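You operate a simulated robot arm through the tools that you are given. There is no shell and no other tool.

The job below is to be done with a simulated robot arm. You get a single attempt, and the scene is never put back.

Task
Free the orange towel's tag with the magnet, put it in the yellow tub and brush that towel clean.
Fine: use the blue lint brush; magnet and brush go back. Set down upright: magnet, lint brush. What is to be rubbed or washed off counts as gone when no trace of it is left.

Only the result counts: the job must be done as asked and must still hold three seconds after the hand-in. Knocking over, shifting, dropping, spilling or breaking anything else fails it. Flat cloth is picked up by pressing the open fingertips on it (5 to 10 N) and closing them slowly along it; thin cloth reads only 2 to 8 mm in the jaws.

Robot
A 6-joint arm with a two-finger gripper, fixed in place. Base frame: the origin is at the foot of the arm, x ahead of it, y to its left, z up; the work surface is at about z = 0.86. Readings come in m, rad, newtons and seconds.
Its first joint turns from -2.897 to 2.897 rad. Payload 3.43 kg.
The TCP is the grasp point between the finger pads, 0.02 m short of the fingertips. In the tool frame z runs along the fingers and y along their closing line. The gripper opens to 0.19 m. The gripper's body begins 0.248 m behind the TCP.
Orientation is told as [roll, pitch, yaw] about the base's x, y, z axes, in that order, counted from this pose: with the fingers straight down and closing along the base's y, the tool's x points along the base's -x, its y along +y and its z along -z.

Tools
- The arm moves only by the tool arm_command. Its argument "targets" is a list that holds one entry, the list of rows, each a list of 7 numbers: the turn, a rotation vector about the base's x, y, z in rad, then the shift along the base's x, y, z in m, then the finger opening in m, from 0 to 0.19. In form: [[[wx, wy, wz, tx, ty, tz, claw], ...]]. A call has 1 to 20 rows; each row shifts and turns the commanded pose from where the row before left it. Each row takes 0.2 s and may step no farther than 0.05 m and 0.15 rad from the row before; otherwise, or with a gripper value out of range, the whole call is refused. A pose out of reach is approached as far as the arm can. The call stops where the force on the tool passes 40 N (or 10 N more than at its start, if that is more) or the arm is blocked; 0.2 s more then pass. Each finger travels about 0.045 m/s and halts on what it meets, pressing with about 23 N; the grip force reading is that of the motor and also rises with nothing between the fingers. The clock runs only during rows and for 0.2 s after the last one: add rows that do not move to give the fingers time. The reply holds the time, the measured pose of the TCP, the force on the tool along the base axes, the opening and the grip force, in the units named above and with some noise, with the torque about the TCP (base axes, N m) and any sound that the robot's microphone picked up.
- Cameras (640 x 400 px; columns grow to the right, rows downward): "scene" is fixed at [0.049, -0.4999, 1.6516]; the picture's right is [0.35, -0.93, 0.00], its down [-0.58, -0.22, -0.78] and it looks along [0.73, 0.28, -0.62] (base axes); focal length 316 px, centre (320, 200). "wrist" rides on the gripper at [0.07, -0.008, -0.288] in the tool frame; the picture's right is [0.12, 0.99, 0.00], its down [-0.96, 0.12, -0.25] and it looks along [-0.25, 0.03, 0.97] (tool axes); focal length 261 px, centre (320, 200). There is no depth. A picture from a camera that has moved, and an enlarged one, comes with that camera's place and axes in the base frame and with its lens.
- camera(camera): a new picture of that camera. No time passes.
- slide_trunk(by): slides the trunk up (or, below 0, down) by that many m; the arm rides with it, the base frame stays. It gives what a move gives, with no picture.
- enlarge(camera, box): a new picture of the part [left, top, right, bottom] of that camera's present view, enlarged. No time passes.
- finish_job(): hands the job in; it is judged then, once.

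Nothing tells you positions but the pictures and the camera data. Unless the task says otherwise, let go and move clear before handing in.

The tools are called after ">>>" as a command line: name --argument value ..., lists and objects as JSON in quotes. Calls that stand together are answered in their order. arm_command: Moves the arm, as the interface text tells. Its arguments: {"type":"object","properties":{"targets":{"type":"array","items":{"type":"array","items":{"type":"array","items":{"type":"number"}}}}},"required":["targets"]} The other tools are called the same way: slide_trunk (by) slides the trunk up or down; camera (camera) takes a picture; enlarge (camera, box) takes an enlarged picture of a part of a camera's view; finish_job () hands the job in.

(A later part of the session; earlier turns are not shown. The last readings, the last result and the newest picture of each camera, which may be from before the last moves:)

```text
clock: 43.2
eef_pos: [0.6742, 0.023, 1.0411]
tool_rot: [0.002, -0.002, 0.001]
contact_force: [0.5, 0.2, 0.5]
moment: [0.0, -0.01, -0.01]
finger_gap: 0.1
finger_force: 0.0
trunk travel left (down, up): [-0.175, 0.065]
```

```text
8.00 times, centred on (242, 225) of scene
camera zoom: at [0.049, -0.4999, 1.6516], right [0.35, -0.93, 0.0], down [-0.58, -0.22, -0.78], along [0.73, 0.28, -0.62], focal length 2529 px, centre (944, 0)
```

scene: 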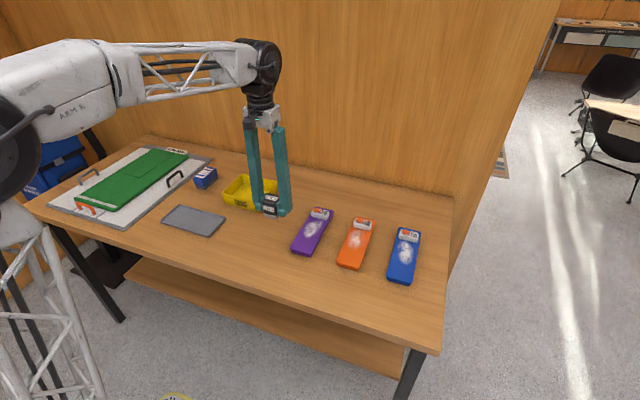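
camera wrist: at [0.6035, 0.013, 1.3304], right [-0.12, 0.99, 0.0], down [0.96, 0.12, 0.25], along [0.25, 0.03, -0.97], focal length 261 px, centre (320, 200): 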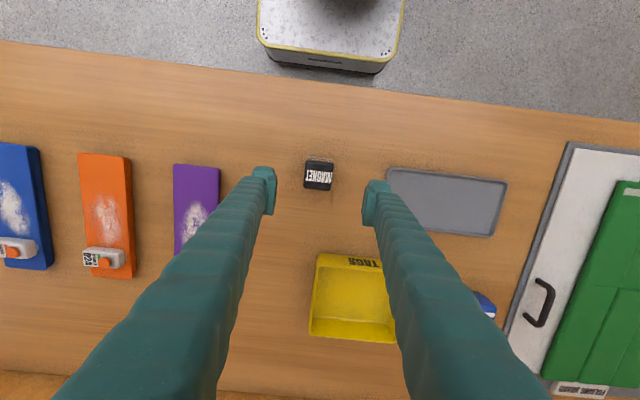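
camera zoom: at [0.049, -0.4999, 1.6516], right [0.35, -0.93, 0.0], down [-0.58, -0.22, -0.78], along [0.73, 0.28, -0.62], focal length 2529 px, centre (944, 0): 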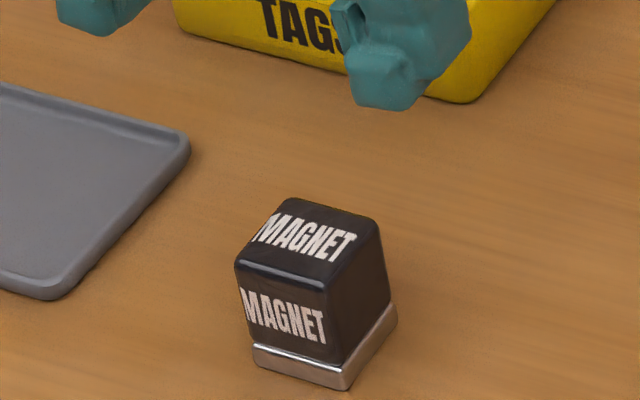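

The magnet is back where it stood, upright. Next I'll move above tag D24 (centre ≈ (0.870, -0.349)), turning the gripper 90° so the fingers close across the tag's narrow side.

>>> arm_command --targets '[[[0, 0, 0, 0, 0, 0.02, 0.1], [0, 0, 0.1309, 0.0165, -0.0307, 0, 0.1], [0, 0, 0.1309, 0.0165, -0.0307, 0, 0.1], [0, 0, 0.1309, 0.0165, -0.0307, 0, 0.1], [0, 0, 0.1309, 0.0165, -0.0307, 0, 0.1], [0, 0, 0.1309, 0.0165, -0.0307, 0, 0.1], [0, 0, 0.1309, 0.0165, -0.0307, 0, 0.1], [0, 0, 0.1309, 0.0165, -0.0307, 0, 0.1], [0, 0, 0.1309, 0.0165, -0.0307, 0, 0.1], [0, 0, 0.1309, 0.0165, -0.0307, 0, 0.1], [0, 0, 0.1309, 0.0165, -0.0307, 0, 0.1], [0, 0, 0.1309, 0.0165, -0.0307, 0, 0.1], [0, 0, 0.1309, 0.0165, -0.0307, 0, 0.1], [0, 0, 0, 0, 0, 0, 0.1]]]'

>>> camera --camera "wrist"

>>> camera --camera "scene"

```text
clock: 46.2
eef_pos: [0.8698, -0.3503, 1.0638]
tool_rot: [0.0, -0.001, 1.574]
contact_force: [-0.3, 0.2, -0.5]
moment: [0.03, 0.05, 0.02]
finger_gap: 0.0997
finger_force: 0.1
trunk travel left (down, up): [-0.175, 0.065]
```

```text
taken
camera wrist: at [0.8782, -0.4204, 1.353], right [-0.99, -0.12, 0.0], down [-0.12, 0.96, 0.25], along [-0.03, 0.25, -0.97], focal length 261 px, centre (320, 200)
```

wrist: 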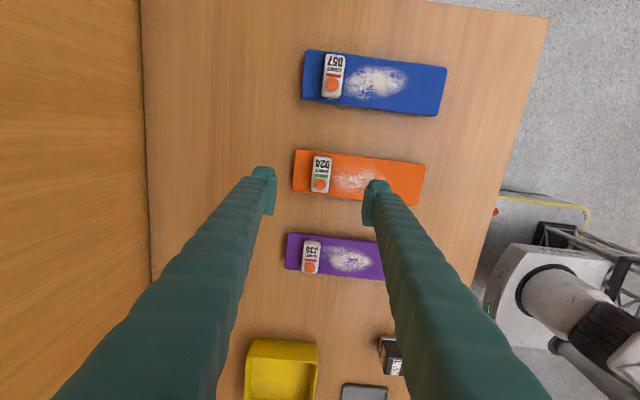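

```text
taken
```

scene: 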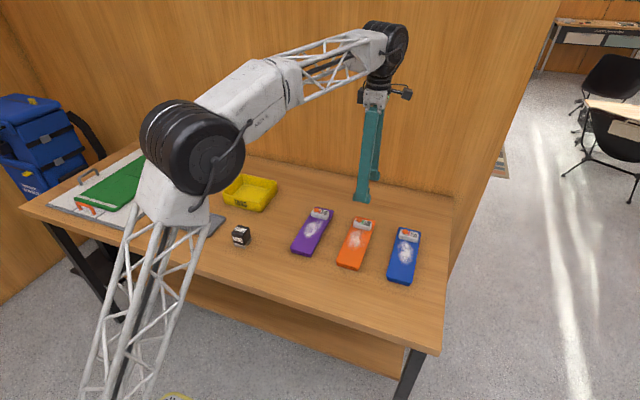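

>>> enlarge --camera "wrist" --box '[280, 140, 376, 200]'

>>> enlarge --camera "scene" --box '[330, 210, 394, 250]'

```text
6.67 times, centred on (328, 170) of wrist
camera zoom: at [0.8782, -0.4204, 1.353], right [-0.99, -0.12, 0.0], down [-0.12, 0.96, 0.25], along [-0.03, 0.25, -0.97], focal length 1738 px, centre (267, 400)
```

zoom: 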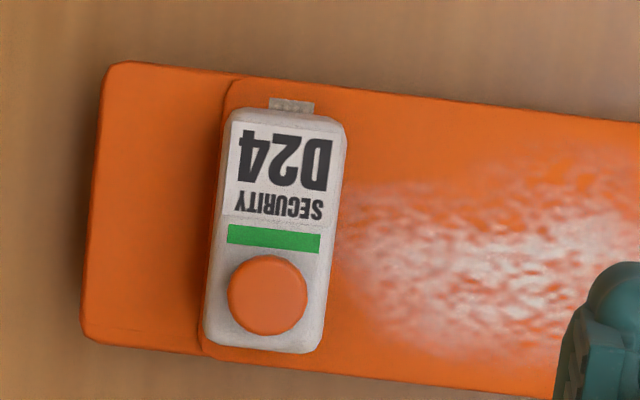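

```text
10.00 times, centred on (362, 230) of scene
camera zoom: at [0.049, -0.4999, 1.6516], right [0.35, -0.93, 0.0], down [-0.58, -0.22, -0.78], along [0.73, 0.28, -0.62], focal length 3162 px, centre (-100, -100)
```

zoom: 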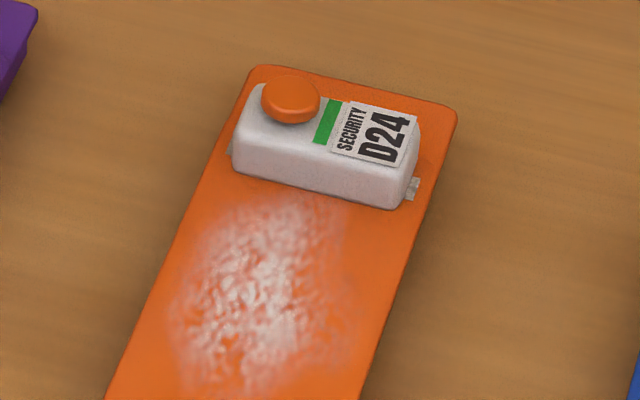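

The tag is square to the gripper, centred near (0.868, -0.350). Before descending I'll zoom in to judge the towel and tag heights.

>>> enlarge --camera "scene" --box '[346, 212, 378, 232]'

>>> enlarge --camera "scene" --box '[330, 240, 378, 272]'

```text
16.00 times, centred on (362, 222) of scene
camera zoom: at [0.049, -0.4999, 1.6516], right [0.35, -0.93, 0.0], down [-0.58, -0.22, -0.78], along [0.73, 0.28, -0.62], focal length 5058 px, centre (-352, -152)
```

zoom: 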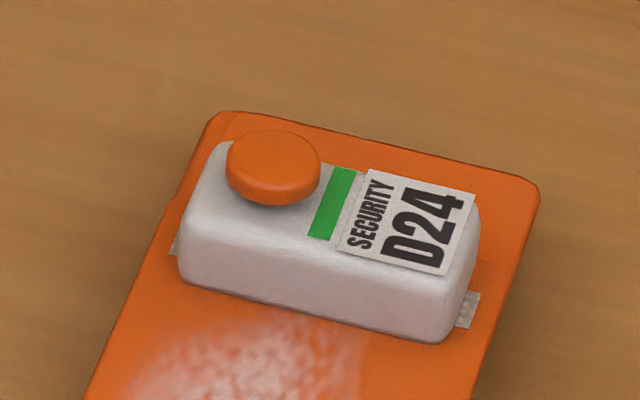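

```text
12.50 times, centred on (354, 256) of scene
camera zoom: at [0.049, -0.4999, 1.6516], right [0.35, -0.93, 0.0], down [-0.58, -0.22, -0.78], along [0.73, 0.28, -0.62], focal length 3952 px, centre (-105, -500)
```

zoom: 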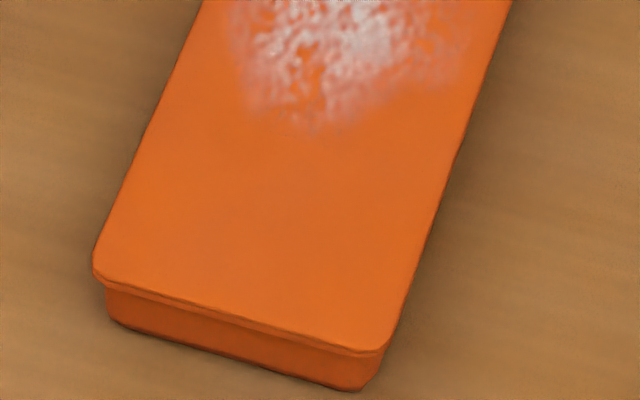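

Towel top looks to be about z≈0.88 and the tag spans roughly 0.882–0.903. I'll narrow the opening and descend to TCP ≈ 0.908 with fingertips a few mm above the towel.

>>> arm_command --targets '[[[0, 0, 0, -0.0015, -0.002, 0, 0.075], [0, 0, 0, 0, 0, -0.03, 0.075], [0, 0, 0, 0, 0, -0.04, 0.075], [0, 0, 0, 0, 0, -0.04, 0.075], [0, 0, 0, 0, 0, -0.02, 0.075], [0, 0, 0, 0, 0, 0, 0.075]]]'

>>> camera --camera "wrist"

>>> enlarge --camera "scene" --box '[330, 190, 394, 240]'

```text
clock: 47.6
eef_pos: [0.8694, -0.3495, 0.9351]
tool_rot: [0.0, 0.001, 1.57]
contact_force: [-0.7, 0.6, 0.5]
moment: [0.04, -0.01, 0.03]
finger_gap: 0.0747
finger_force: 0.0
trunk travel left (down, up): [-0.175, 0.065]
```

```text
taken
camera wrist: at [0.877, -0.4211, 1.2239], right [-0.99, -0.12, 0.0], down [-0.12, 0.96, 0.25], along [-0.03, 0.25, -0.97], focal length 261 px, centre (320, 200)
```

wrist: 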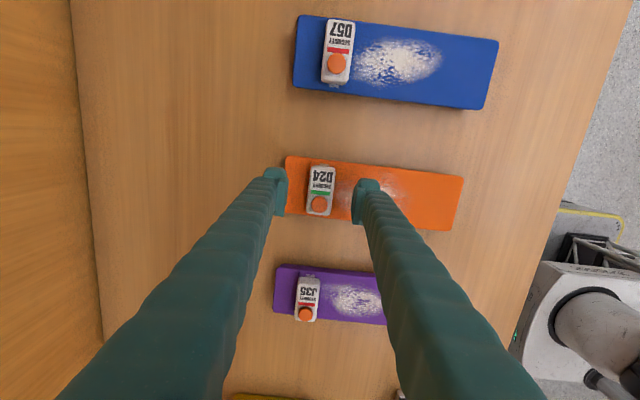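

```text
8.00 times, centred on (362, 215) of scene
camera zoom: at [0.049, -0.4999, 1.6516], right [0.35, -0.93, 0.0], down [-0.58, -0.22, -0.78], along [0.73, 0.28, -0.62], focal length 2529 px, centre (-16, 80)
```

zoom: 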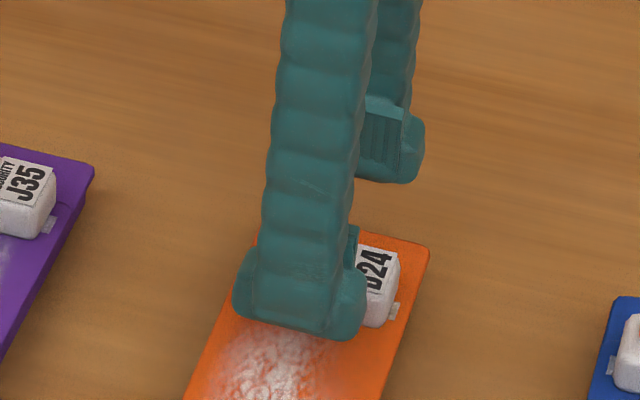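

The tag sits between the fingers. I'll go down the last 26 mm slowly, watching the force.

>>> arm_command --targets '[[[0, 0, 0, 0, 0, -0.01, 0.075], [0, 0, 0, 0, 0, -0.008, 0.075], [0, 0, 0, 0, 0, -0.004, 0.075], [0, 0, 0, 0, 0, -0.003, 0.075], [0, 0, 0, 0, 0, 0, 0.075]]]'

>>> enlarge --camera "scene" --box '[330, 200, 394, 250]'

>>> enlarge --camera "wrist" --box '[240, 130, 400, 250]'

```text
clock: 48.8
eef_pos: [0.8682, -0.3509, 0.9078]
tool_rot: [-0.001, 0.0, 1.571]
contact_force: [-0.3, -0.8, -0.6]
moment: [-0.02, 0.01, 0.01]
finger_gap: 0.0754
finger_force: 0.1
trunk travel left (down, up): [-0.175, 0.065]
```

```text
8.00 times, centred on (362, 225) of scene
camera zoom: at [0.049, -0.4999, 1.6516], right [0.35, -0.93, 0.0], down [-0.58, -0.22, -0.78], along [0.73, 0.28, -0.62], focal length 2529 px, centre (-16, 0)
```

zoom: 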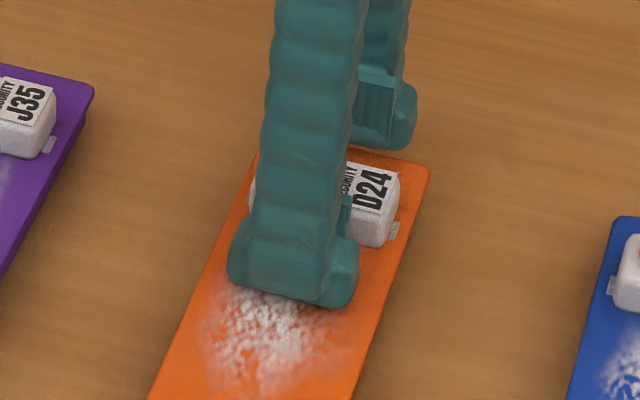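

```text
3.33 times, centred on (320, 190) of wrist
camera zoom: at [0.8764, -0.4208, 1.1967], right [-0.99, -0.12, 0.0], down [-0.12, 0.96, 0.25], along [-0.03, 0.25, -0.97], focal length 869 px, centre (320, 233)
```

zoom: 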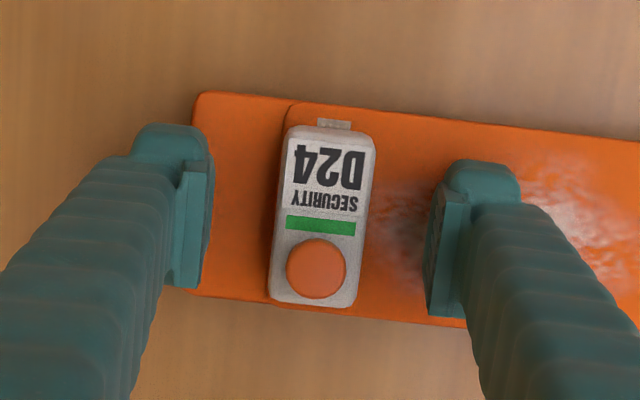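

Everything is lined up and there's no contact. I'll close on the tag and wait for the grip.

>>> arm_command --targets '[[[0, 0, 0, 0, 0, 0, 0.06], [0, 0, 0, 0, 0, 0, 0.045], [0, 0, 0, 0, 0, 0, 0.035], [0, 0, 0, 0, 0, 0, 0.025], [0, 0, 0, 0, 0, 0, 0.015], [0, 0, 0, 0, 0, 0, 0.01], [0, 0, 0, 0, 0, 0, 0.01], [0, 0, 0, 0, 0, 0, 0.01]]]'

>>> enlarge --camera "wrist" --box '[240, 130, 400, 250]'

```text
clock: 50.6
eef_pos: [0.8681, -0.3488, 0.9068]
tool_rot: [0.0, 0.001, 1.571]
contact_force: [-0.5, 0.4, 0.0]
moment: [-0.02, 0.01, -0.02]
finger_gap: 0.0305
finger_force: 23.3
trunk travel left (down, up): [-0.175, 0.065]
```

```text
3.33 times, centred on (320, 190) of wrist
camera zoom: at [0.8764, -0.4208, 1.1968], right [-0.99, -0.12, 0.0], down [-0.12, 0.96, 0.25], along [-0.03, 0.25, -0.97], focal length 869 px, centre (320, 233)
```

zoom: 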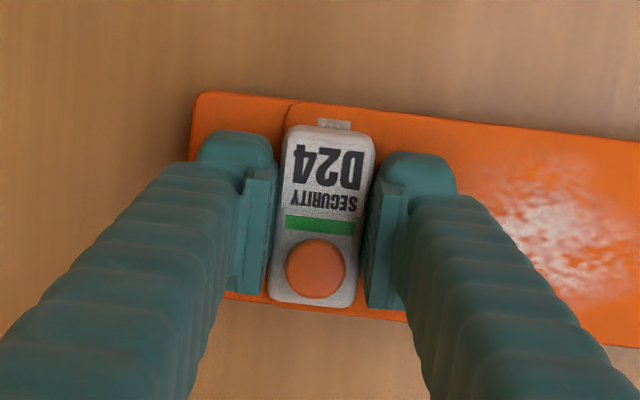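

The tag is gripped at 0.0305 m. I'll lift it very gently a few millimetres and check that the towel stays put.

>>> arm_command --targets '[[[0, 0, 0, 0, 0, 0.002, 0.01], [0, 0, 0, 0, 0, 0.003, 0.01], [0, 0, 0, 0, 0, 0.004, 0.01], [0, 0, 0, 0, 0, 0.005, 0.01]]]'

>>> enlarge --camera "scene" --box '[330, 200, 394, 250]'

>>> enlarge --camera "wrist" --box '[240, 130, 400, 250]'

```text
clock: 51.6
eef_pos: [0.8679, -0.3504, 0.9225]
tool_rot: [-0.001, 0.0, 1.57]
contact_force: [-0.4, 0.5, -0.2]
moment: [0.01, 0.01, 0.01]
finger_gap: 0.0306
finger_force: 23.3
trunk travel left (down, up): [-0.175, 0.065]
```

```text
8.00 times, centred on (362, 225) of scene
camera zoom: at [0.049, -0.4999, 1.6516], right [0.35, -0.93, 0.0], down [-0.58, -0.22, -0.78], along [0.73, 0.28, -0.62], focal length 2529 px, centre (-16, 0)
```

zoom: 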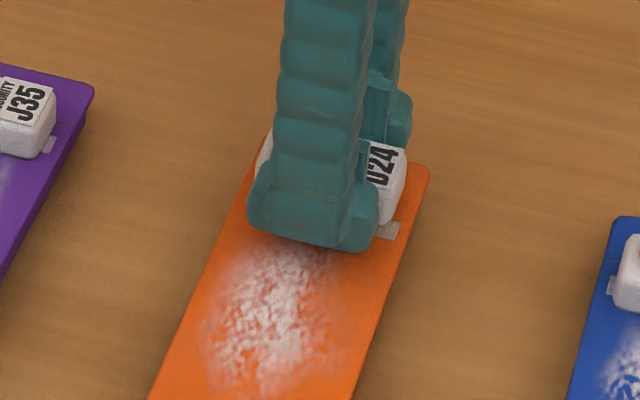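

```text
3.33 times, centred on (320, 190) of wrist
camera zoom: at [0.8765, -0.4222, 1.2111], right [-0.99, -0.12, 0.0], down [-0.12, 0.96, 0.25], along [-0.03, 0.25, -0.97], focal length 869 px, centre (320, 233)
```

zoom: 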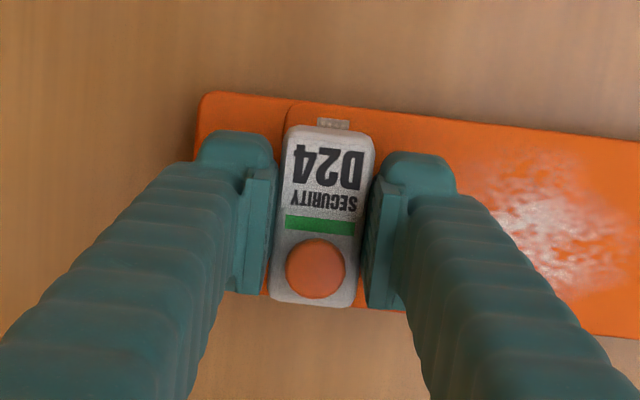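

The tag came free and the towel hasn't moved. I'll raise it and carry it towards the tub.

>>> arm_command --targets '[[[0, 0, 0, 0, 0, 0.01, 0.01], [0, 0, 0, 0, 0, 0.02, 0.01], [0, 0, 0, 0, 0, 0.03, 0.01], [0, 0, 0, 0, 0, 0.03, 0.01], [0, 0, 0, 0, 0, 0.02, 0.01], [0, 0, 0, 0.001, 0.015, 0, 0.01], [0, 0, 0, 0.003, 0.032, 0, 0.01], [0, 0, 0, 0.003, 0.032, 0, 0.01], [0, 0, 0, 0.003, 0.032, 0, 0.01], [0, 0, 0, 0.003, 0.032, 0, 0.01], [0, 0, 0, 0.003, 0.032, 0, 0.01], [0, 0, 0, 0.003, 0.032, 0, 0.01], [0, 0, 0, 0.003, 0.032, 0, 0.01], [0, 0, 0, 0.003, 0.032, 0, 0.01], [0, 0, 0, 0.003, 0.032, 0, 0.01], [0, 0, 0, 0.003, 0.032, 0, 0.01], [0, 0, 0, 0.003, 0.032, 0, 0.01], [0, 0, 0, 0.003, 0.032, 0, 0.01], [0, 0, 0, 0, 0.015, 0, 0.01], [0, 0, 0, 0, 0, 0, 0.01]]]'

>>> camera --camera "wrist"

>>> camera --camera "scene"

```text
clock: 55.8
eef_pos: [0.9079, 0.0621, 1.0321]
tool_rot: [0.0, 0.001, 1.57]
contact_force: [0.5, 0.4, -0.5]
moment: [-0.03, -0.01, 0.01]
finger_gap: 0.0306
finger_force: 23.0
trunk travel left (down, up): [-0.175, 0.065]
```

```text
taken
camera wrist: at [0.915, -0.0078, 1.3203], right [-0.99, -0.12, 0.0], down [-0.12, 0.96, 0.25], along [-0.03, 0.25, -0.97], focal length 261 px, centre (320, 200)
```

wrist: 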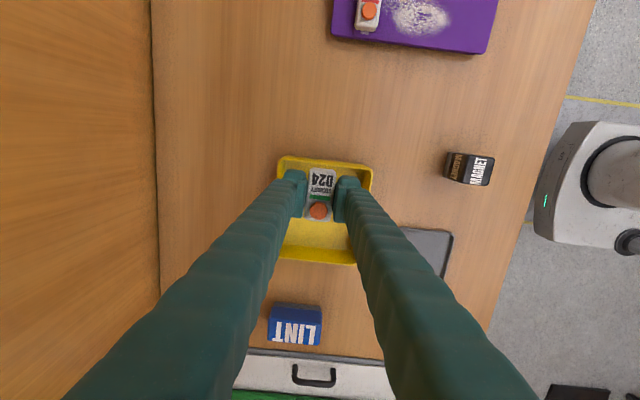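

```text
taken
```

scene: 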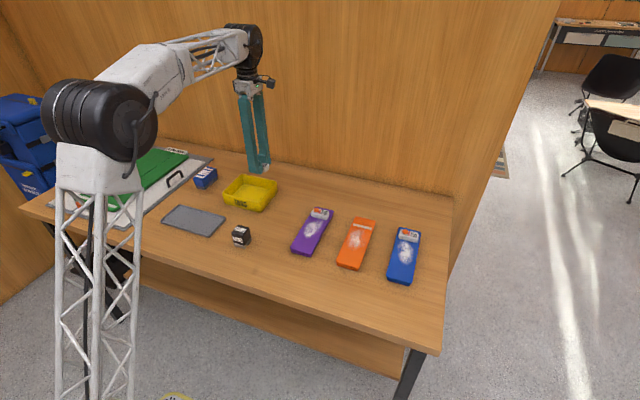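

The tub spans about x 0.826–0.975, y 0.037–0.208. I'll move over its centre and lower the tag inside.

>>> arm_command --targets '[[[0, 0, 0, -0.001, 0.02, 0, 0.01], [0, 0, 0, -0.001, 0.025, 0, 0.01], [0, 0, 0, 0, 0.013, 0, 0.01], [0, 0, 0, 0, 0, -0.02, 0.01], [0, 0, 0, 0, 0, -0.03, 0.01], [0, 0, 0, 0, 0, -0.03, 0.01], [0, 0, 0, 0, 0, -0.03, 0.01], [0, 0, 0, 0, 0, -0.015, 0.01], [0, 0, 0, 0, 0, 0, 0.01]]]'

>>> camera --camera "wrist"

>>> enlarge --camera "scene" --box '[200, 150, 296, 220]'

```text
clock: 57.8
eef_pos: [0.9034, 0.1247, 0.9049]
tool_rot: [0.0, -0.001, 1.574]
contact_force: [0.5, -0.5, 0.2]
moment: [0.0, -0.02, 0.0]
finger_gap: 0.0305
finger_force: 23.1
trunk travel left (down, up): [-0.175, 0.065]
```

```text
taken
camera wrist: at [0.9111, 0.0531, 1.1934], right [-0.99, -0.12, 0.0], down [-0.12, 0.96, 0.25], along [-0.03, 0.25, -0.97], focal length 261 px, centre (320, 200)
```

wrist: 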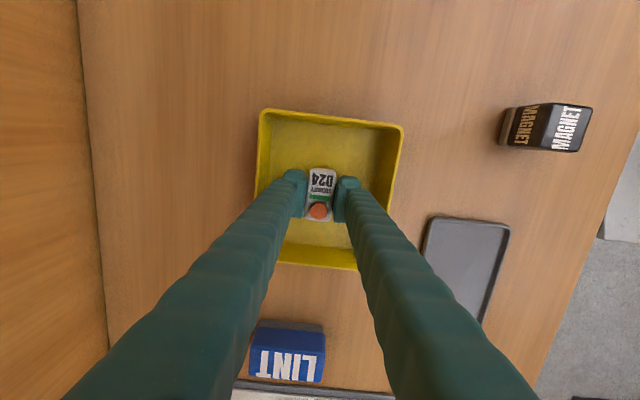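

```text
5.71 times, centred on (248, 185) of scene
camera zoom: at [0.049, -0.4999, 1.6516], right [0.35, -0.93, 0.0], down [-0.58, -0.22, -0.78], along [0.73, 0.28, -0.62], focal length 1807 px, centre (731, 286)
```

zoom: 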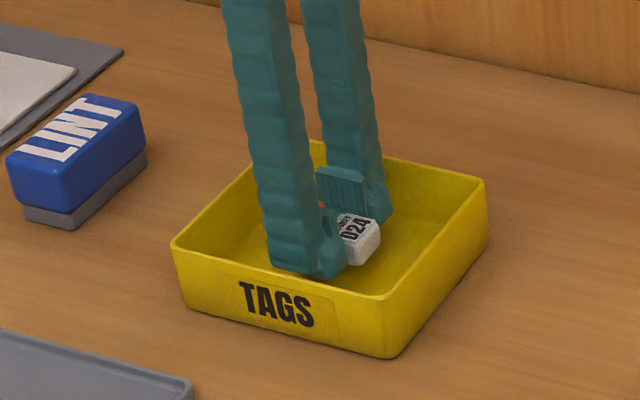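

The tag is inside the tub. I'll lower it slowly the last centimetre or so until it touches the floor.

>>> arm_command --targets '[[[0, 0, 0, 0, 0, -0.004, 0.01], [0, 0, 0, 0, 0, -0.004, 0.01], [0, 0, 0, 0, 0, -0.003, 0.01], [0, 0, 0, 0, 0, 0, 0.01]]]'

```text
clock: 58.8
eef_pos: [0.9019, 0.1228, 0.8937]
tool_rot: [0.0, 0.001, 1.571]
contact_force: [0.7, 0.5, 0.0]
moment: [0.03, 0.01, -0.04]
finger_gap: 0.0307
finger_force: 22.9
trunk travel left (down, up): [-0.175, 0.065]
```

>>> arm_command --targets '[[[0, 0, 0, 0, 0, -0.002, 0.01], [0, 0, 0, 0, 0, 0, 0.01]]]'

>>> enlarge --camera "scene" --box '[200, 150, 296, 220]'

```text
clock: 59.4
eef_pos: [0.9027, 0.1215, 0.8946]
tool_rot: [-0.001, 0.0, 1.571]
contact_force: [0.2, 0.1, 0.3]
moment: [-0.04, 0.01, -0.02]
finger_gap: 0.0305
finger_force: 23.1
trunk travel left (down, up): [-0.175, 0.065]
```

```text
5.71 times, centred on (248, 185) of scene
camera zoom: at [0.049, -0.4999, 1.6516], right [0.35, -0.93, 0.0], down [-0.58, -0.22, -0.78], along [0.73, 0.28, -0.62], focal length 1807 px, centre (731, 286)
```

zoom: 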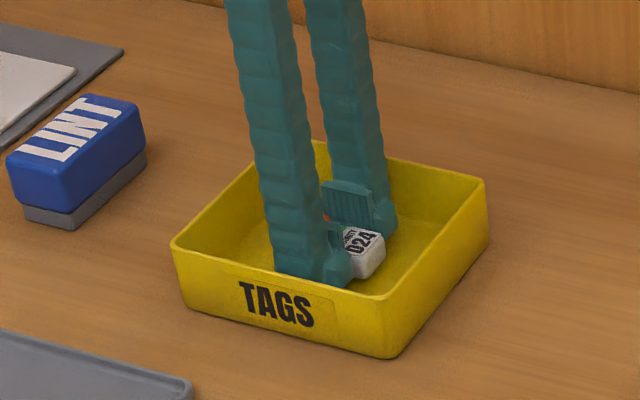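

Still no floor contact. I'll keep lowering by small steps.

>>> arm_command --targets '[[[0, 0, 0, 0, 0, -0.002, 0.01], [0, 0, 0, 0, 0, 0, 0.01]]]'

>>> arm_command --targets '[[[0, 0, 0, 0, 0, -0.001, 0.01], [0, 0, 0, 0, 0, 0, 0.01]]]'

```text
clock: 60.0
eef_pos: [0.903, 0.1212, 0.8917]
tool_rot: [0.0, 0.001, 1.571]
contact_force: [1.1, -0.4, 0.3]
moment: [-0.03, 0.02, -0.01]
finger_gap: 0.0305
finger_force: 22.6
trunk travel left (down, up): [-0.175, 0.065]
```

```text
clock: 60.6
eef_pos: [0.9024, 0.1221, 0.8889]
tool_rot: [-0.001, 0.001, 1.573]
contact_force: [0.6, -0.3, 0.1]
moment: [0.02, 0.01, -0.02]
finger_gap: 0.0305
finger_force: 22.3
trunk travel left (down, up): [-0.175, 0.065]
```

>>> arm_command --targets '[[[0, 0, 0, 0, 0, -0.001, 0.01], [0, 0, 0, 0, 0, 0, 0.01]]]'

>>> arm_command --targets '[[[0, 0, 0, 0, 0, -0.001, 0.01], [0, 0, 0, 0, 0, 0, 0.01]]]'

```text
clock: 61.2
eef_pos: [0.9032, 0.1201, 0.8887]
tool_rot: [0.001, 0.001, 1.571]
contact_force: [0.1, 0.0, -0.2]
moment: [-0.03, -0.02, -0.03]
finger_gap: 0.0305
finger_force: 23.1
trunk travel left (down, up): [-0.175, 0.065]
```

```text
clock: 61.8
eef_pos: [0.9039, 0.1216, 0.888]
tool_rot: [0.001, -0.001, 1.573]
contact_force: [0.7, 0.8, 2.6]
moment: [-0.01, -0.01, -0.02]
finger_gap: 0.0307
finger_force: 22.2
trunk travel left (down, up): [-0.175, 0.065]
```

There's light contact with the floor (2.6 N). I'll open a little and rise straight out.

>>> arm_command --targets '[[[0, 0, 0, 0, 0, 0, 0.035], [0, 0, 0, 0, 0, 0, 0.045], [0, 0, 0, 0, 0, 0, 0.055], [0, 0, 0, 0, 0, 0, 0.06], [0, 0, 0, 0, 0, 0, 0.06], [0, 0, 0, 0, 0, 0.02, 0.06], [0, 0, 0, 0, 0, 0.04, 0.06], [0, 0, 0, 0, 0, 0.05, 0.06], [0, 0, 0, 0, 0, 0.05, 0.06], [0, 0, 0, 0, 0, 0, 0.06]]]'

>>> camera --camera "wrist"

>>> enlarge --camera "scene" --box '[170, 140, 290, 220]'

```text
clock: 64.0
eef_pos: [0.906, 0.1201, 1.0523]
tool_rot: [-0.001, 0.0, 1.571]
contact_force: [-0.3, 0.3, -0.3]
moment: [0.02, -0.02, -0.01]
finger_gap: 0.0602
finger_force: 0.2
trunk travel left (down, up): [-0.175, 0.065]
```

```text
taken
camera wrist: at [0.9144, 0.0491, 1.3419], right [-0.99, -0.12, 0.0], down [-0.12, 0.96, 0.25], along [-0.03, 0.25, -0.97], focal length 261 px, centre (320, 200)
```

wrist: 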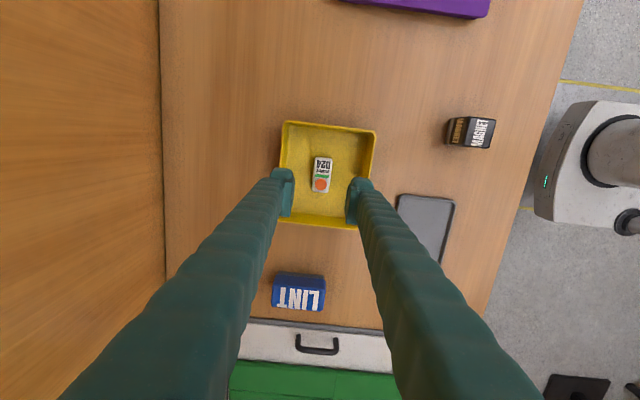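

```text
5.00 times, centred on (230, 180) of scene
camera zoom: at [0.049, -0.4999, 1.6516], right [0.35, -0.93, 0.0], down [-0.58, -0.22, -0.78], along [0.73, 0.28, -0.62], focal length 1581 px, centre (770, 300)
```

zoom: 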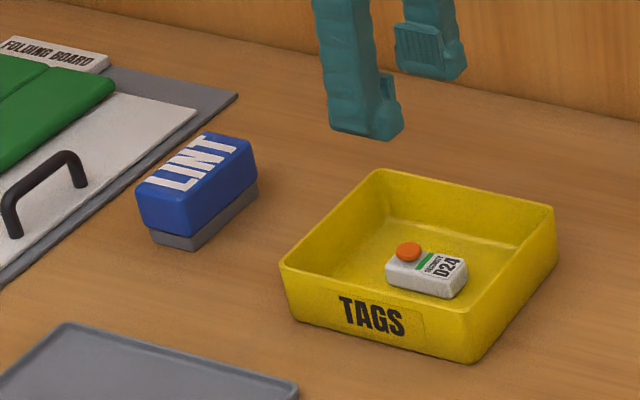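

The tag rests in the tub and nothing else moved. Next is the blue lint brush, which I'll examine now.

>>> enlarge --camera "wrist" --box '[250, 250, 346, 330]'

>>> enlarge --camera "scene" --box '[185, 158, 225, 193]'

>>> enlarge --camera "scene" --box '[320, 205, 400, 275]'

```text
5.00 times, centred on (298, 290) of wrist
camera zoom: at [0.9144, 0.0491, 1.3419], right [-0.99, -0.12, 0.0], down [-0.12, 0.96, 0.25], along [-0.03, 0.25, -0.97], focal length 1303 px, centre (430, -250)
```

zoom: 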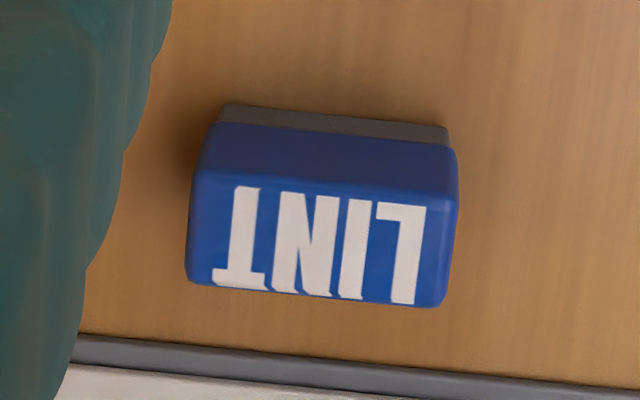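

```text
11.43 times, centred on (205, 176) of scene
camera zoom: at [0.049, -0.4999, 1.6516], right [0.35, -0.93, 0.0], down [-0.58, -0.22, -0.78], along [0.73, 0.28, -0.62], focal length 3613 px, centre (1634, 480)
```

zoom: 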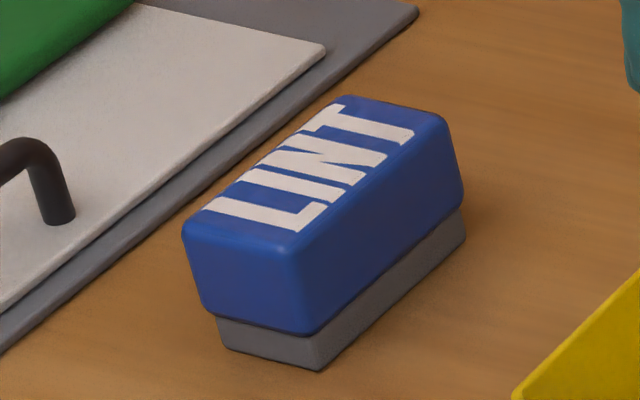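

```text
5.71 times, centred on (360, 240) of scene
camera zoom: at [0.049, -0.4999, 1.6516], right [0.35, -0.93, 0.0], down [-0.58, -0.22, -0.78], along [0.73, 0.28, -0.62], focal length 1807 px, centre (91, -29)
```

zoom: 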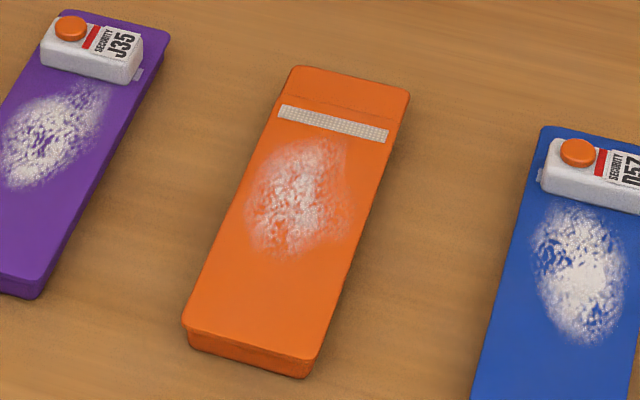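

The brush is about 0.095 × 0.048 × 0.057 m, centred near (0.918, 0.351), long side along x. I'll turn the gripper back to yaw 0 and move above it.

>>> arm_command --targets '[[[0, 0, -0.1309, 0.0007, 0.0191, 0, 0.1], [0, 0, -0.1309, 0.0007, 0.0191, 0, 0.1], [0, 0, -0.1309, 0.0007, 0.0191, 0, 0.1], [0, 0, -0.1309, 0.0007, 0.0191, 0, 0.1], [0, 0, -0.1309, 0.0007, 0.0191, 0, 0.1], [0, 0, -0.1309, 0.0007, 0.0191, 0, 0.1], [0, 0, -0.1309, 0.0007, 0.0191, 0, 0.1], [0, 0, -0.1309, 0.0007, 0.0191, 0, 0.1], [0, 0, -0.1309, 0.0007, 0.0191, 0, 0.1], [0, 0, -0.1309, 0.0007, 0.0191, 0, 0.1], [0, 0, -0.1309, 0.0007, 0.0191, 0, 0.1], [0, 0, -0.1309, 0.0007, 0.0191, 0, 0.1], [0, 0, 0, 0, 0, 0, 0.1]]]'

>>> camera --camera "wrist"

>>> enlarge --camera "wrist" --box '[240, 130, 400, 250]'

```text
clock: 66.8
eef_pos: [0.9127, 0.3494, 1.0473]
tool_rot: [-0.001, 0.002, 0.0]
contact_force: [-0.2, 0.0, -0.8]
moment: [-0.04, -0.01, -0.02]
finger_gap: 0.0999
finger_force: 0.1
trunk travel left (down, up): [-0.175, 0.065]
```

```text
taken
camera wrist: at [0.8427, 0.3421, 1.3362], right [-0.12, 0.99, 0.0], down [0.96, 0.11, 0.25], along [0.25, 0.03, -0.97], focal length 261 px, centre (320, 200)
```

wrist: 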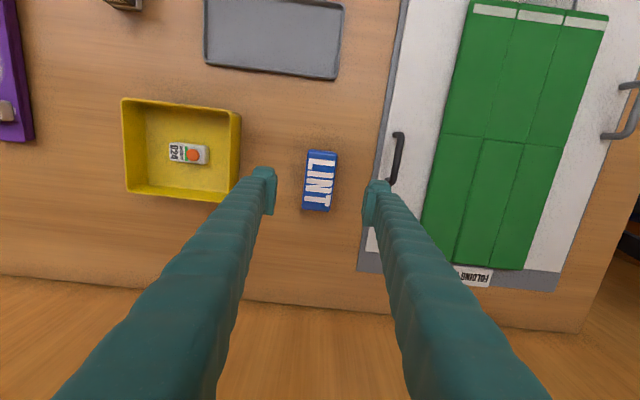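

```text
3.33 times, centred on (320, 190) of wrist
camera zoom: at [0.8427, 0.3421, 1.3362], right [-0.12, 0.99, 0.0], down [0.96, 0.11, 0.25], along [0.25, 0.03, -0.97], focal length 869 px, centre (320, 233)
```

zoom: 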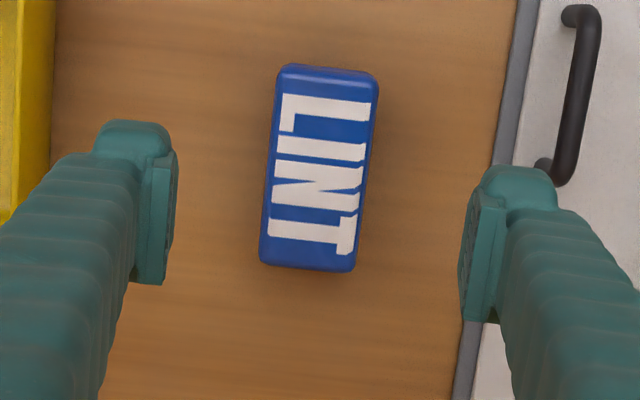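

The brush is centred near (0.919, 0.350) and aligned. I'll nudge forward and descend part-way, checking that the arm actually reaches.

>>> arm_command --targets '[[[0, 0, 0, 0.0065, 0, 0, 0.09], [0, 0, 0, 0, 0, -0.03, 0.09], [0, 0, 0, 0, 0, -0.03, 0.09], [0, 0, 0, 0, 0, -0.03, 0.09], [0, 0, 0, 0, 0, 0, 0.09]]]'

>>> enlarge --camera "wrist" --box '[240, 130, 400, 250]'

>>> enlarge --camera "scene" --box '[170, 140, 250, 200]'

```text
clock: 68.0
eef_pos: [0.9178, 0.3516, 0.96]
tool_rot: [-0.001, -0.001, 0.001]
contact_force: [0.1, 0.0, -0.2]
moment: [-0.01, 0.0, -0.02]
finger_gap: 0.0898
finger_force: 0.1
trunk travel left (down, up): [-0.175, 0.065]
```

```text
3.33 times, centred on (320, 190) of wrist
camera zoom: at [0.8472, 0.342, 1.2487], right [-0.12, 0.99, 0.0], down [0.96, 0.12, 0.25], along [0.25, 0.03, -0.97], focal length 869 px, centre (320, 233)
```

zoom: 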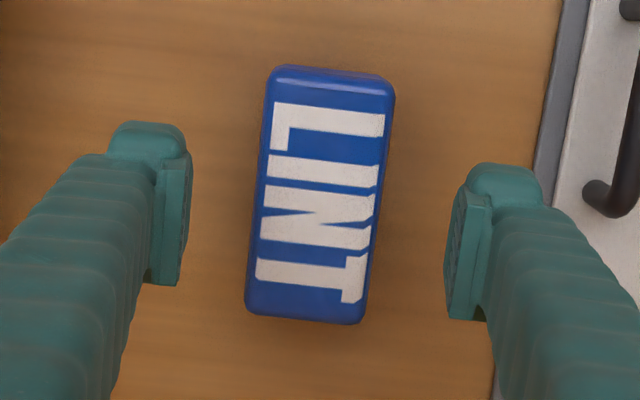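

```text
6.67 times, centred on (210, 170) of scene
camera zoom: at [0.049, -0.4999, 1.6516], right [0.35, -0.93, 0.0], down [-0.58, -0.22, -0.78], along [0.73, 0.28, -0.62], focal length 2108 px, centre (1053, 400)
```

zoom: 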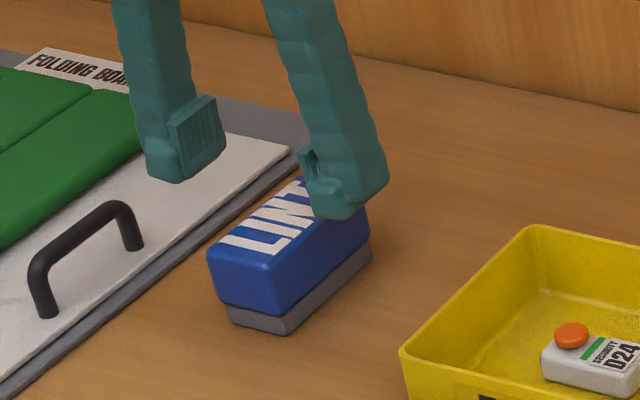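

The arm reaches fine. I'll continue down to about z=0.898 and close on the brush's blue body.

>>> arm_command --targets '[[[0, 0, 0, 0, 0, -0.025, 0.09], [0, 0, 0, 0, 0, -0.02, 0.09], [0, 0, 0, 0, 0, -0.014, 0.09], [0, 0, 0, 0, 0, 0, 0.09]]]'

>>> arm_command --targets '[[[0, 0, 0, 0, 0, 0, 0.07], [0, 0, 0, 0, 0, 0, 0.055], [0, 0, 0, 0, 0, 0, 0.045], [0, 0, 0, 0, 0, 0, 0.035], [0, 0, 0, 0, 0, 0, 0.025], [0, 0, 0, 0, 0, 0, 0.02], [0, 0, 0, 0, 0, 0, 0.02], [0, 0, 0, 0, 0, 0, 0.02]]]'

>>> enlarge --camera "wrist" --box '[240, 130, 400, 250]'

>>> enlarge --camera "scene" --box '[170, 140, 250, 200]'

```text
clock: 69.0
eef_pos: [0.9167, 0.3504, 0.8986]
tool_rot: [-0.001, 0.0, 0.001]
contact_force: [0.6, -0.4, 0.1]
moment: [0.01, 0.03, 0.01]
finger_gap: 0.0899
finger_force: 0.1
trunk travel left (down, up): [-0.175, 0.065]
```

```text
clock: 70.8
eef_pos: [0.9173, 0.3528, 0.8987]
tool_rot: [0.0, 0.0, -0.001]
contact_force: [0.6, -0.6, -0.4]
moment: [0.02, 0.0, 0.02]
finger_gap: 0.0488
finger_force: 22.9
trunk travel left (down, up): [-0.175, 0.065]
```

```text
3.33 times, centred on (320, 190) of wrist
camera zoom: at [0.8469, 0.3423, 1.1875], right [-0.12, 0.99, 0.0], down [0.96, 0.12, 0.25], along [0.25, 0.03, -0.97], focal length 869 px, centre (320, 233)
```

zoom: 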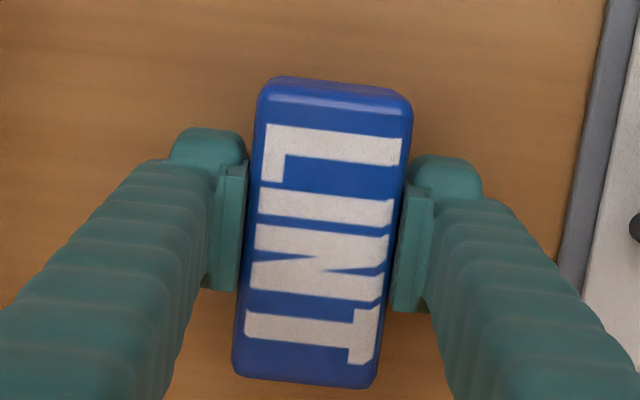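

```text
6.67 times, centred on (210, 170) of scene
camera zoom: at [0.049, -0.4999, 1.6516], right [0.35, -0.93, 0.0], down [-0.58, -0.22, -0.78], along [0.73, 0.28, -0.62], focal length 2108 px, centre (1053, 400)
```

zoom: 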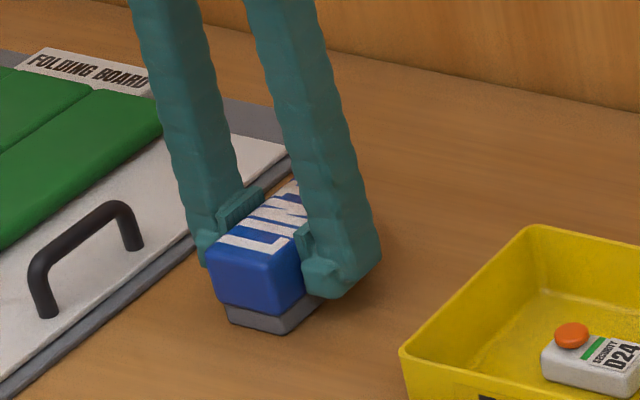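

The brush is gripped (0.0488 m). I'll lift it slowly and check it comes along.

>>> arm_command --targets '[[[0, 0, 0, 0, 0, 0.002, 0.02], [0, 0, 0, 0, 0, 0.003, 0.02], [0, 0, 0, 0, 0, 0.004, 0.02], [0, 0, 0, 0, 0, 0.006, 0.02], [0, 0, 0, 0, 0, 0.01, 0.02], [0, 0, 0, 0, 0, 0.015, 0.02], [0, 0, 0, 0, 0, 0.02, 0.02], [0, 0, 0, 0, 0, 0.02, 0.02], [0, 0, 0, 0, 0, 0.02, 0.02], [0, 0, 0, 0, 0, 0.02, 0.02], [0, 0, 0, 0, 0, 0.02, 0.02], [0, 0, 0, 0, 0, 0.01, 0.02]]]'

>>> camera --camera "scene"

>>> enlarge --camera "scene" --box '[180, 90, 260, 190]'

```text
clock: 73.4
eef_pos: [0.9168, 0.3534, 1.05]
tool_rot: [-0.001, 0.002, 0.001]
contact_force: [-0.1, -0.3, -0.5]
moment: [0.01, 0.0, 0.01]
finger_gap: 0.0488
finger_force: 22.8
trunk travel left (down, up): [-0.175, 0.065]
```

```text
taken
```

scene: 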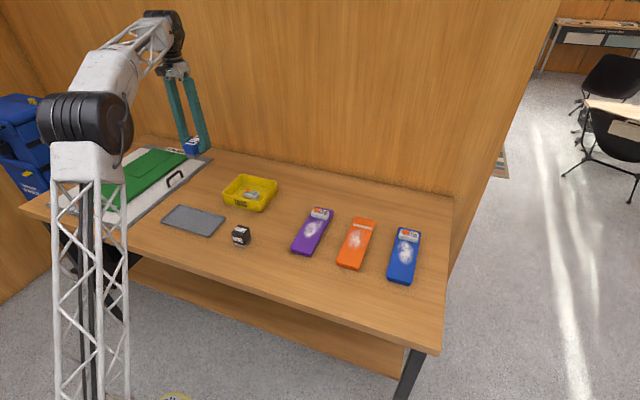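

```text
4.00 times, centred on (220, 140) of scene
camera zoom: at [0.049, -0.4999, 1.6516], right [0.35, -0.93, 0.0], down [-0.58, -0.22, -0.78], along [0.73, 0.28, -0.62], focal length 1265 px, centre (720, 440)
```

zoom: 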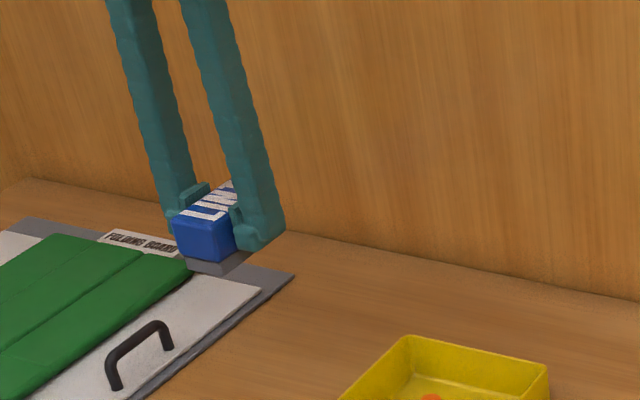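

The brush is firmly held. I'll carry it at height towards the orange towel.

>>> arm_command --targets '[[[0, 0, 0, -0.002, -0.012, 0, 0.02], [0, 0, 0, -0.004, -0.024, 0, 0.02], [0, 0, 0, -0.006, -0.034, 0, 0.02], [0, 0, 0, -0.006, -0.034, 0, 0.02], [0, 0, 0, -0.006, -0.034, 0, 0.02], [0, 0, 0, -0.006, -0.034, 0, 0.02], [0, 0, 0, -0.006, -0.034, 0, 0.02], [0, 0, 0, -0.006, -0.034, 0, 0.02], [0, 0, 0, -0.006, -0.034, 0, 0.02], [0, 0, 0, -0.006, -0.034, 0, 0.02], [0, 0, 0, -0.006, -0.034, 0, 0.02], [0, 0, 0, -0.006, -0.034, 0, 0.02], [0, 0, 0, -0.006, -0.034, 0, 0.02], [0, 0, 0, -0.006, -0.034, 0, 0.02], [0, 0, 0, -0.006, -0.034, 0, 0.02], [0, 0, 0, -0.006, -0.034, 0, 0.02], [0, 0, 0, -0.006, -0.034, 0, 0.02], [0, 0, 0, -0.006, -0.034, 0, 0.02], [0, 0, 0, -0.006, -0.034, 0, 0.02]]]'

```text
clock: 77.4
eef_pos: [0.8126, -0.2648, 1.0494]
tool_rot: [-0.001, 0.0, 0.002]
contact_force: [0.3, 0.2, -1.5]
moment: [-0.12, -0.01, 0.01]
finger_gap: 0.0487
finger_force: 23.5
trunk travel left (down, up): [-0.175, 0.065]
```

Still held. I'll move over the lint patch centre (≈(0.80, -0.35)) and lower to a few cm above the towel.

>>> arm_command --targets '[[[0, 0, 0, -0.004, -0.034, 0, 0.02], [0, 0, 0, -0.004, -0.03, 0, 0.02], [0, 0, 0, -0.0022, -0.0154, 0, 0.02], [0, 0, 0, 0, -0.0075, 0, 0.02], [0, 0, 0, 0, 0, -0.02, 0.02], [0, 0, 0, 0, 0, -0.03, 0.02], [0, 0, 0, 0, 0, -0.03, 0.02], [0, 0, 0, 0, 0, -0.02, 0.02], [0, 0, 0, 0, 0, 0, 0.02]]]'

>>> camera --camera "wrist"

>>> enlarge --camera "scene" --box '[310, 190, 410, 280]'

```text
clock: 79.4
eef_pos: [0.7974, -0.3514, 0.9492]
tool_rot: [0.0, 0.0, 0.0]
contact_force: [-0.2, 0.8, -1.0]
moment: [0.02, 0.01, 0.01]
finger_gap: 0.0486
finger_force: 23.0
trunk travel left (down, up): [-0.175, 0.065]
```

```text
taken
camera wrist: at [0.7277, -0.3598, 1.2387], right [-0.12, 0.99, 0.0], down [0.96, 0.12, 0.25], along [0.25, 0.03, -0.97], focal length 261 px, centre (320, 200)
```

wrist: 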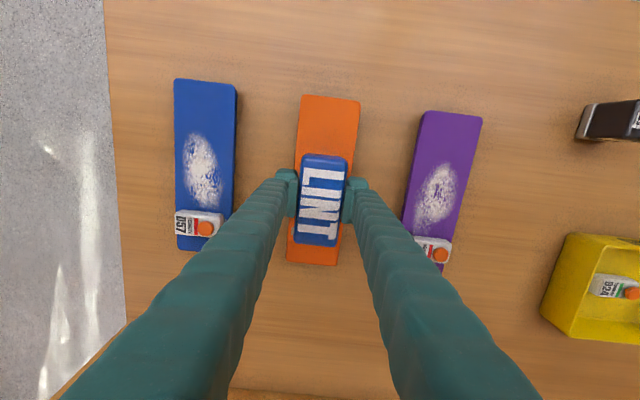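

```text
4.44 times, centred on (360, 235) of scene
camera zoom: at [0.049, -0.4999, 1.6516], right [0.35, -0.93, 0.0], down [-0.58, -0.22, -0.78], along [0.73, 0.28, -0.62], focal length 1405 px, centre (142, 44)
```

zoom: 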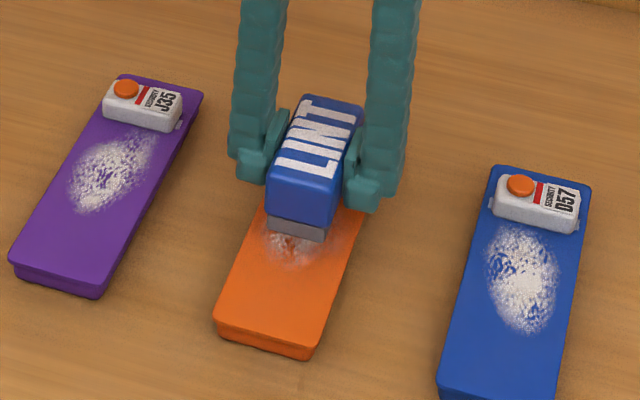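

The brush is over the lint. I'll lower it in small steps until I feel light contact.

>>> arm_command --targets '[[[0, 0, 0, 0, 0, -0.008, 0.02], [0, 0, 0, 0, 0, -0.006, 0.02], [0, 0, 0, 0, 0, -0.004, 0.02], [0, 0, 0, 0, 0, -0.003, 0.02], [0, 0, 0, 0, 0, -0.002, 0.02], [0, 0, 0, 0, 0, 0, 0.02]]]'

>>> arm_command --targets '[[[0, 0, 0, 0, 0, -0.002, 0.02], [0, 0, 0, 0, 0, 0, 0.02]]]'

>>> enlarge --camera "scene" --box '[330, 200, 394, 265]'

```text
clock: 80.8
eef_pos: [0.8008, -0.3496, 0.926]
tool_rot: [-0.001, 0.0, 0.0]
contact_force: [-0.2, -0.1, 0.2]
moment: [-0.01, 0.03, -0.01]
finger_gap: 0.0487
finger_force: 22.9
trunk travel left (down, up): [-0.175, 0.065]
```

```text
clock: 81.4
eef_pos: [0.7993, -0.3504, 0.9249]
tool_rot: [-0.001, 0.001, 0.0]
contact_force: [0.4, 0.5, -0.5]
moment: [-0.02, -0.02, -0.01]
finger_gap: 0.0487
finger_force: 22.5
trunk travel left (down, up): [-0.175, 0.065]
```

```text
6.15 times, centred on (362, 232) of scene
camera zoom: at [0.049, -0.4999, 1.6516], right [0.35, -0.93, 0.0], down [-0.58, -0.22, -0.78], along [0.73, 0.28, -0.62], focal length 1946 px, centre (62, 0)
```

zoom: 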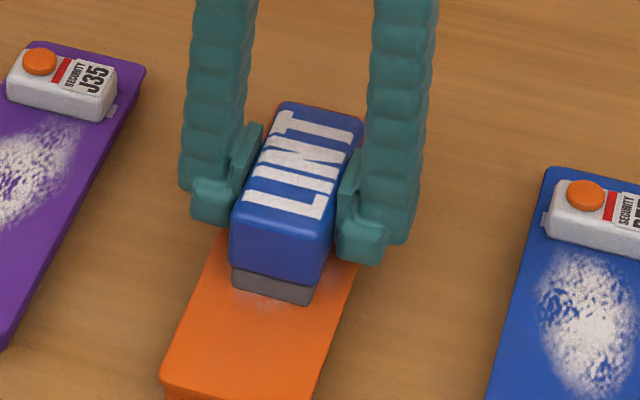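

Just above the surface now. I'll step down by one millimetre at a time.

>>> arm_command --targets '[[[0, 0, 0, 0, 0, -0.001, 0.02], [0, 0, 0, 0, 0, -0.001, 0.02], [0, 0, 0, 0, 0, 0, 0.02]]]'

>>> arm_command --targets '[[[0, 0, 0, 0, 0, -0.001, 0.02], [0, 0, 0, 0, 0, 0, 0.02]]]'

```text
clock: 82.2
eef_pos: [0.7992, -0.3508, 0.9223]
tool_rot: [0.0, 0.001, 0.001]
contact_force: [0.5, 0.4, 0.4]
moment: [0.02, -0.02, -0.03]
finger_gap: 0.049
finger_force: 23.3
trunk travel left (down, up): [-0.175, 0.065]
```

```text
clock: 82.8
eef_pos: [0.7986, -0.3507, 0.9214]
tool_rot: [0.0, -0.002, 0.001]
contact_force: [-0.2, -0.2, 11.8]
moment: [0.05, 0.2, 0.02]
finger_gap: 0.0488
finger_force: 23.1
trunk travel left (down, up): [-0.175, 0.065]
```

Contact at about 12 N. I'll ease off half a millimetre and try a short, slow test stroke along x, watching that the towel doesn't slide.

>>> arm_command --targets '[[[0, 0, 0, 0, 0, 0.0005, 0.02], [0, 0, 0, -0.003, 0, 0, 0.02], [0, 0, 0, -0.005, 0, 0, 0.02], [0, 0, 0, -0.006, 0, 0, 0.02], [0, 0, 0, -0.006, 0, 0, 0.02]]]'

>>> enlarge --camera "scene" --box '[320, 200, 400, 280]'

```text
clock: 84.0
eef_pos: [0.78, -0.3498, 0.9226]
tool_rot: [0.0, -0.001, 0.0]
contact_force: [0.2, 0.8, 2.8]
moment: [0.07, -0.15, 0.03]
finger_gap: 0.0486
finger_force: 22.6
trunk travel left (down, up): [-0.175, 0.065]
```

```text
5.00 times, centred on (360, 240) of scene
camera zoom: at [0.049, -0.4999, 1.6516], right [0.35, -0.93, 0.0], down [-0.58, -0.22, -0.78], along [0.73, 0.28, -0.62], focal length 1581 px, centre (120, 0)
```

zoom: 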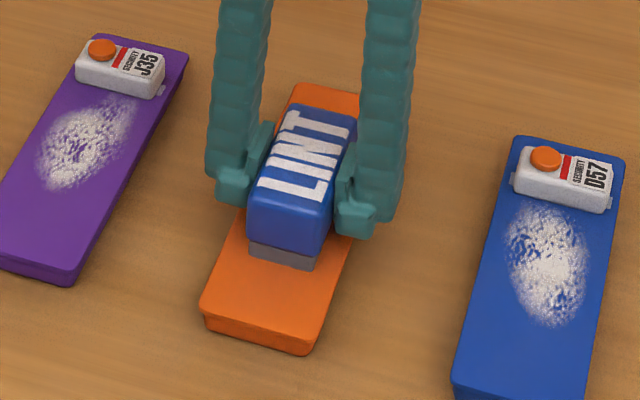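

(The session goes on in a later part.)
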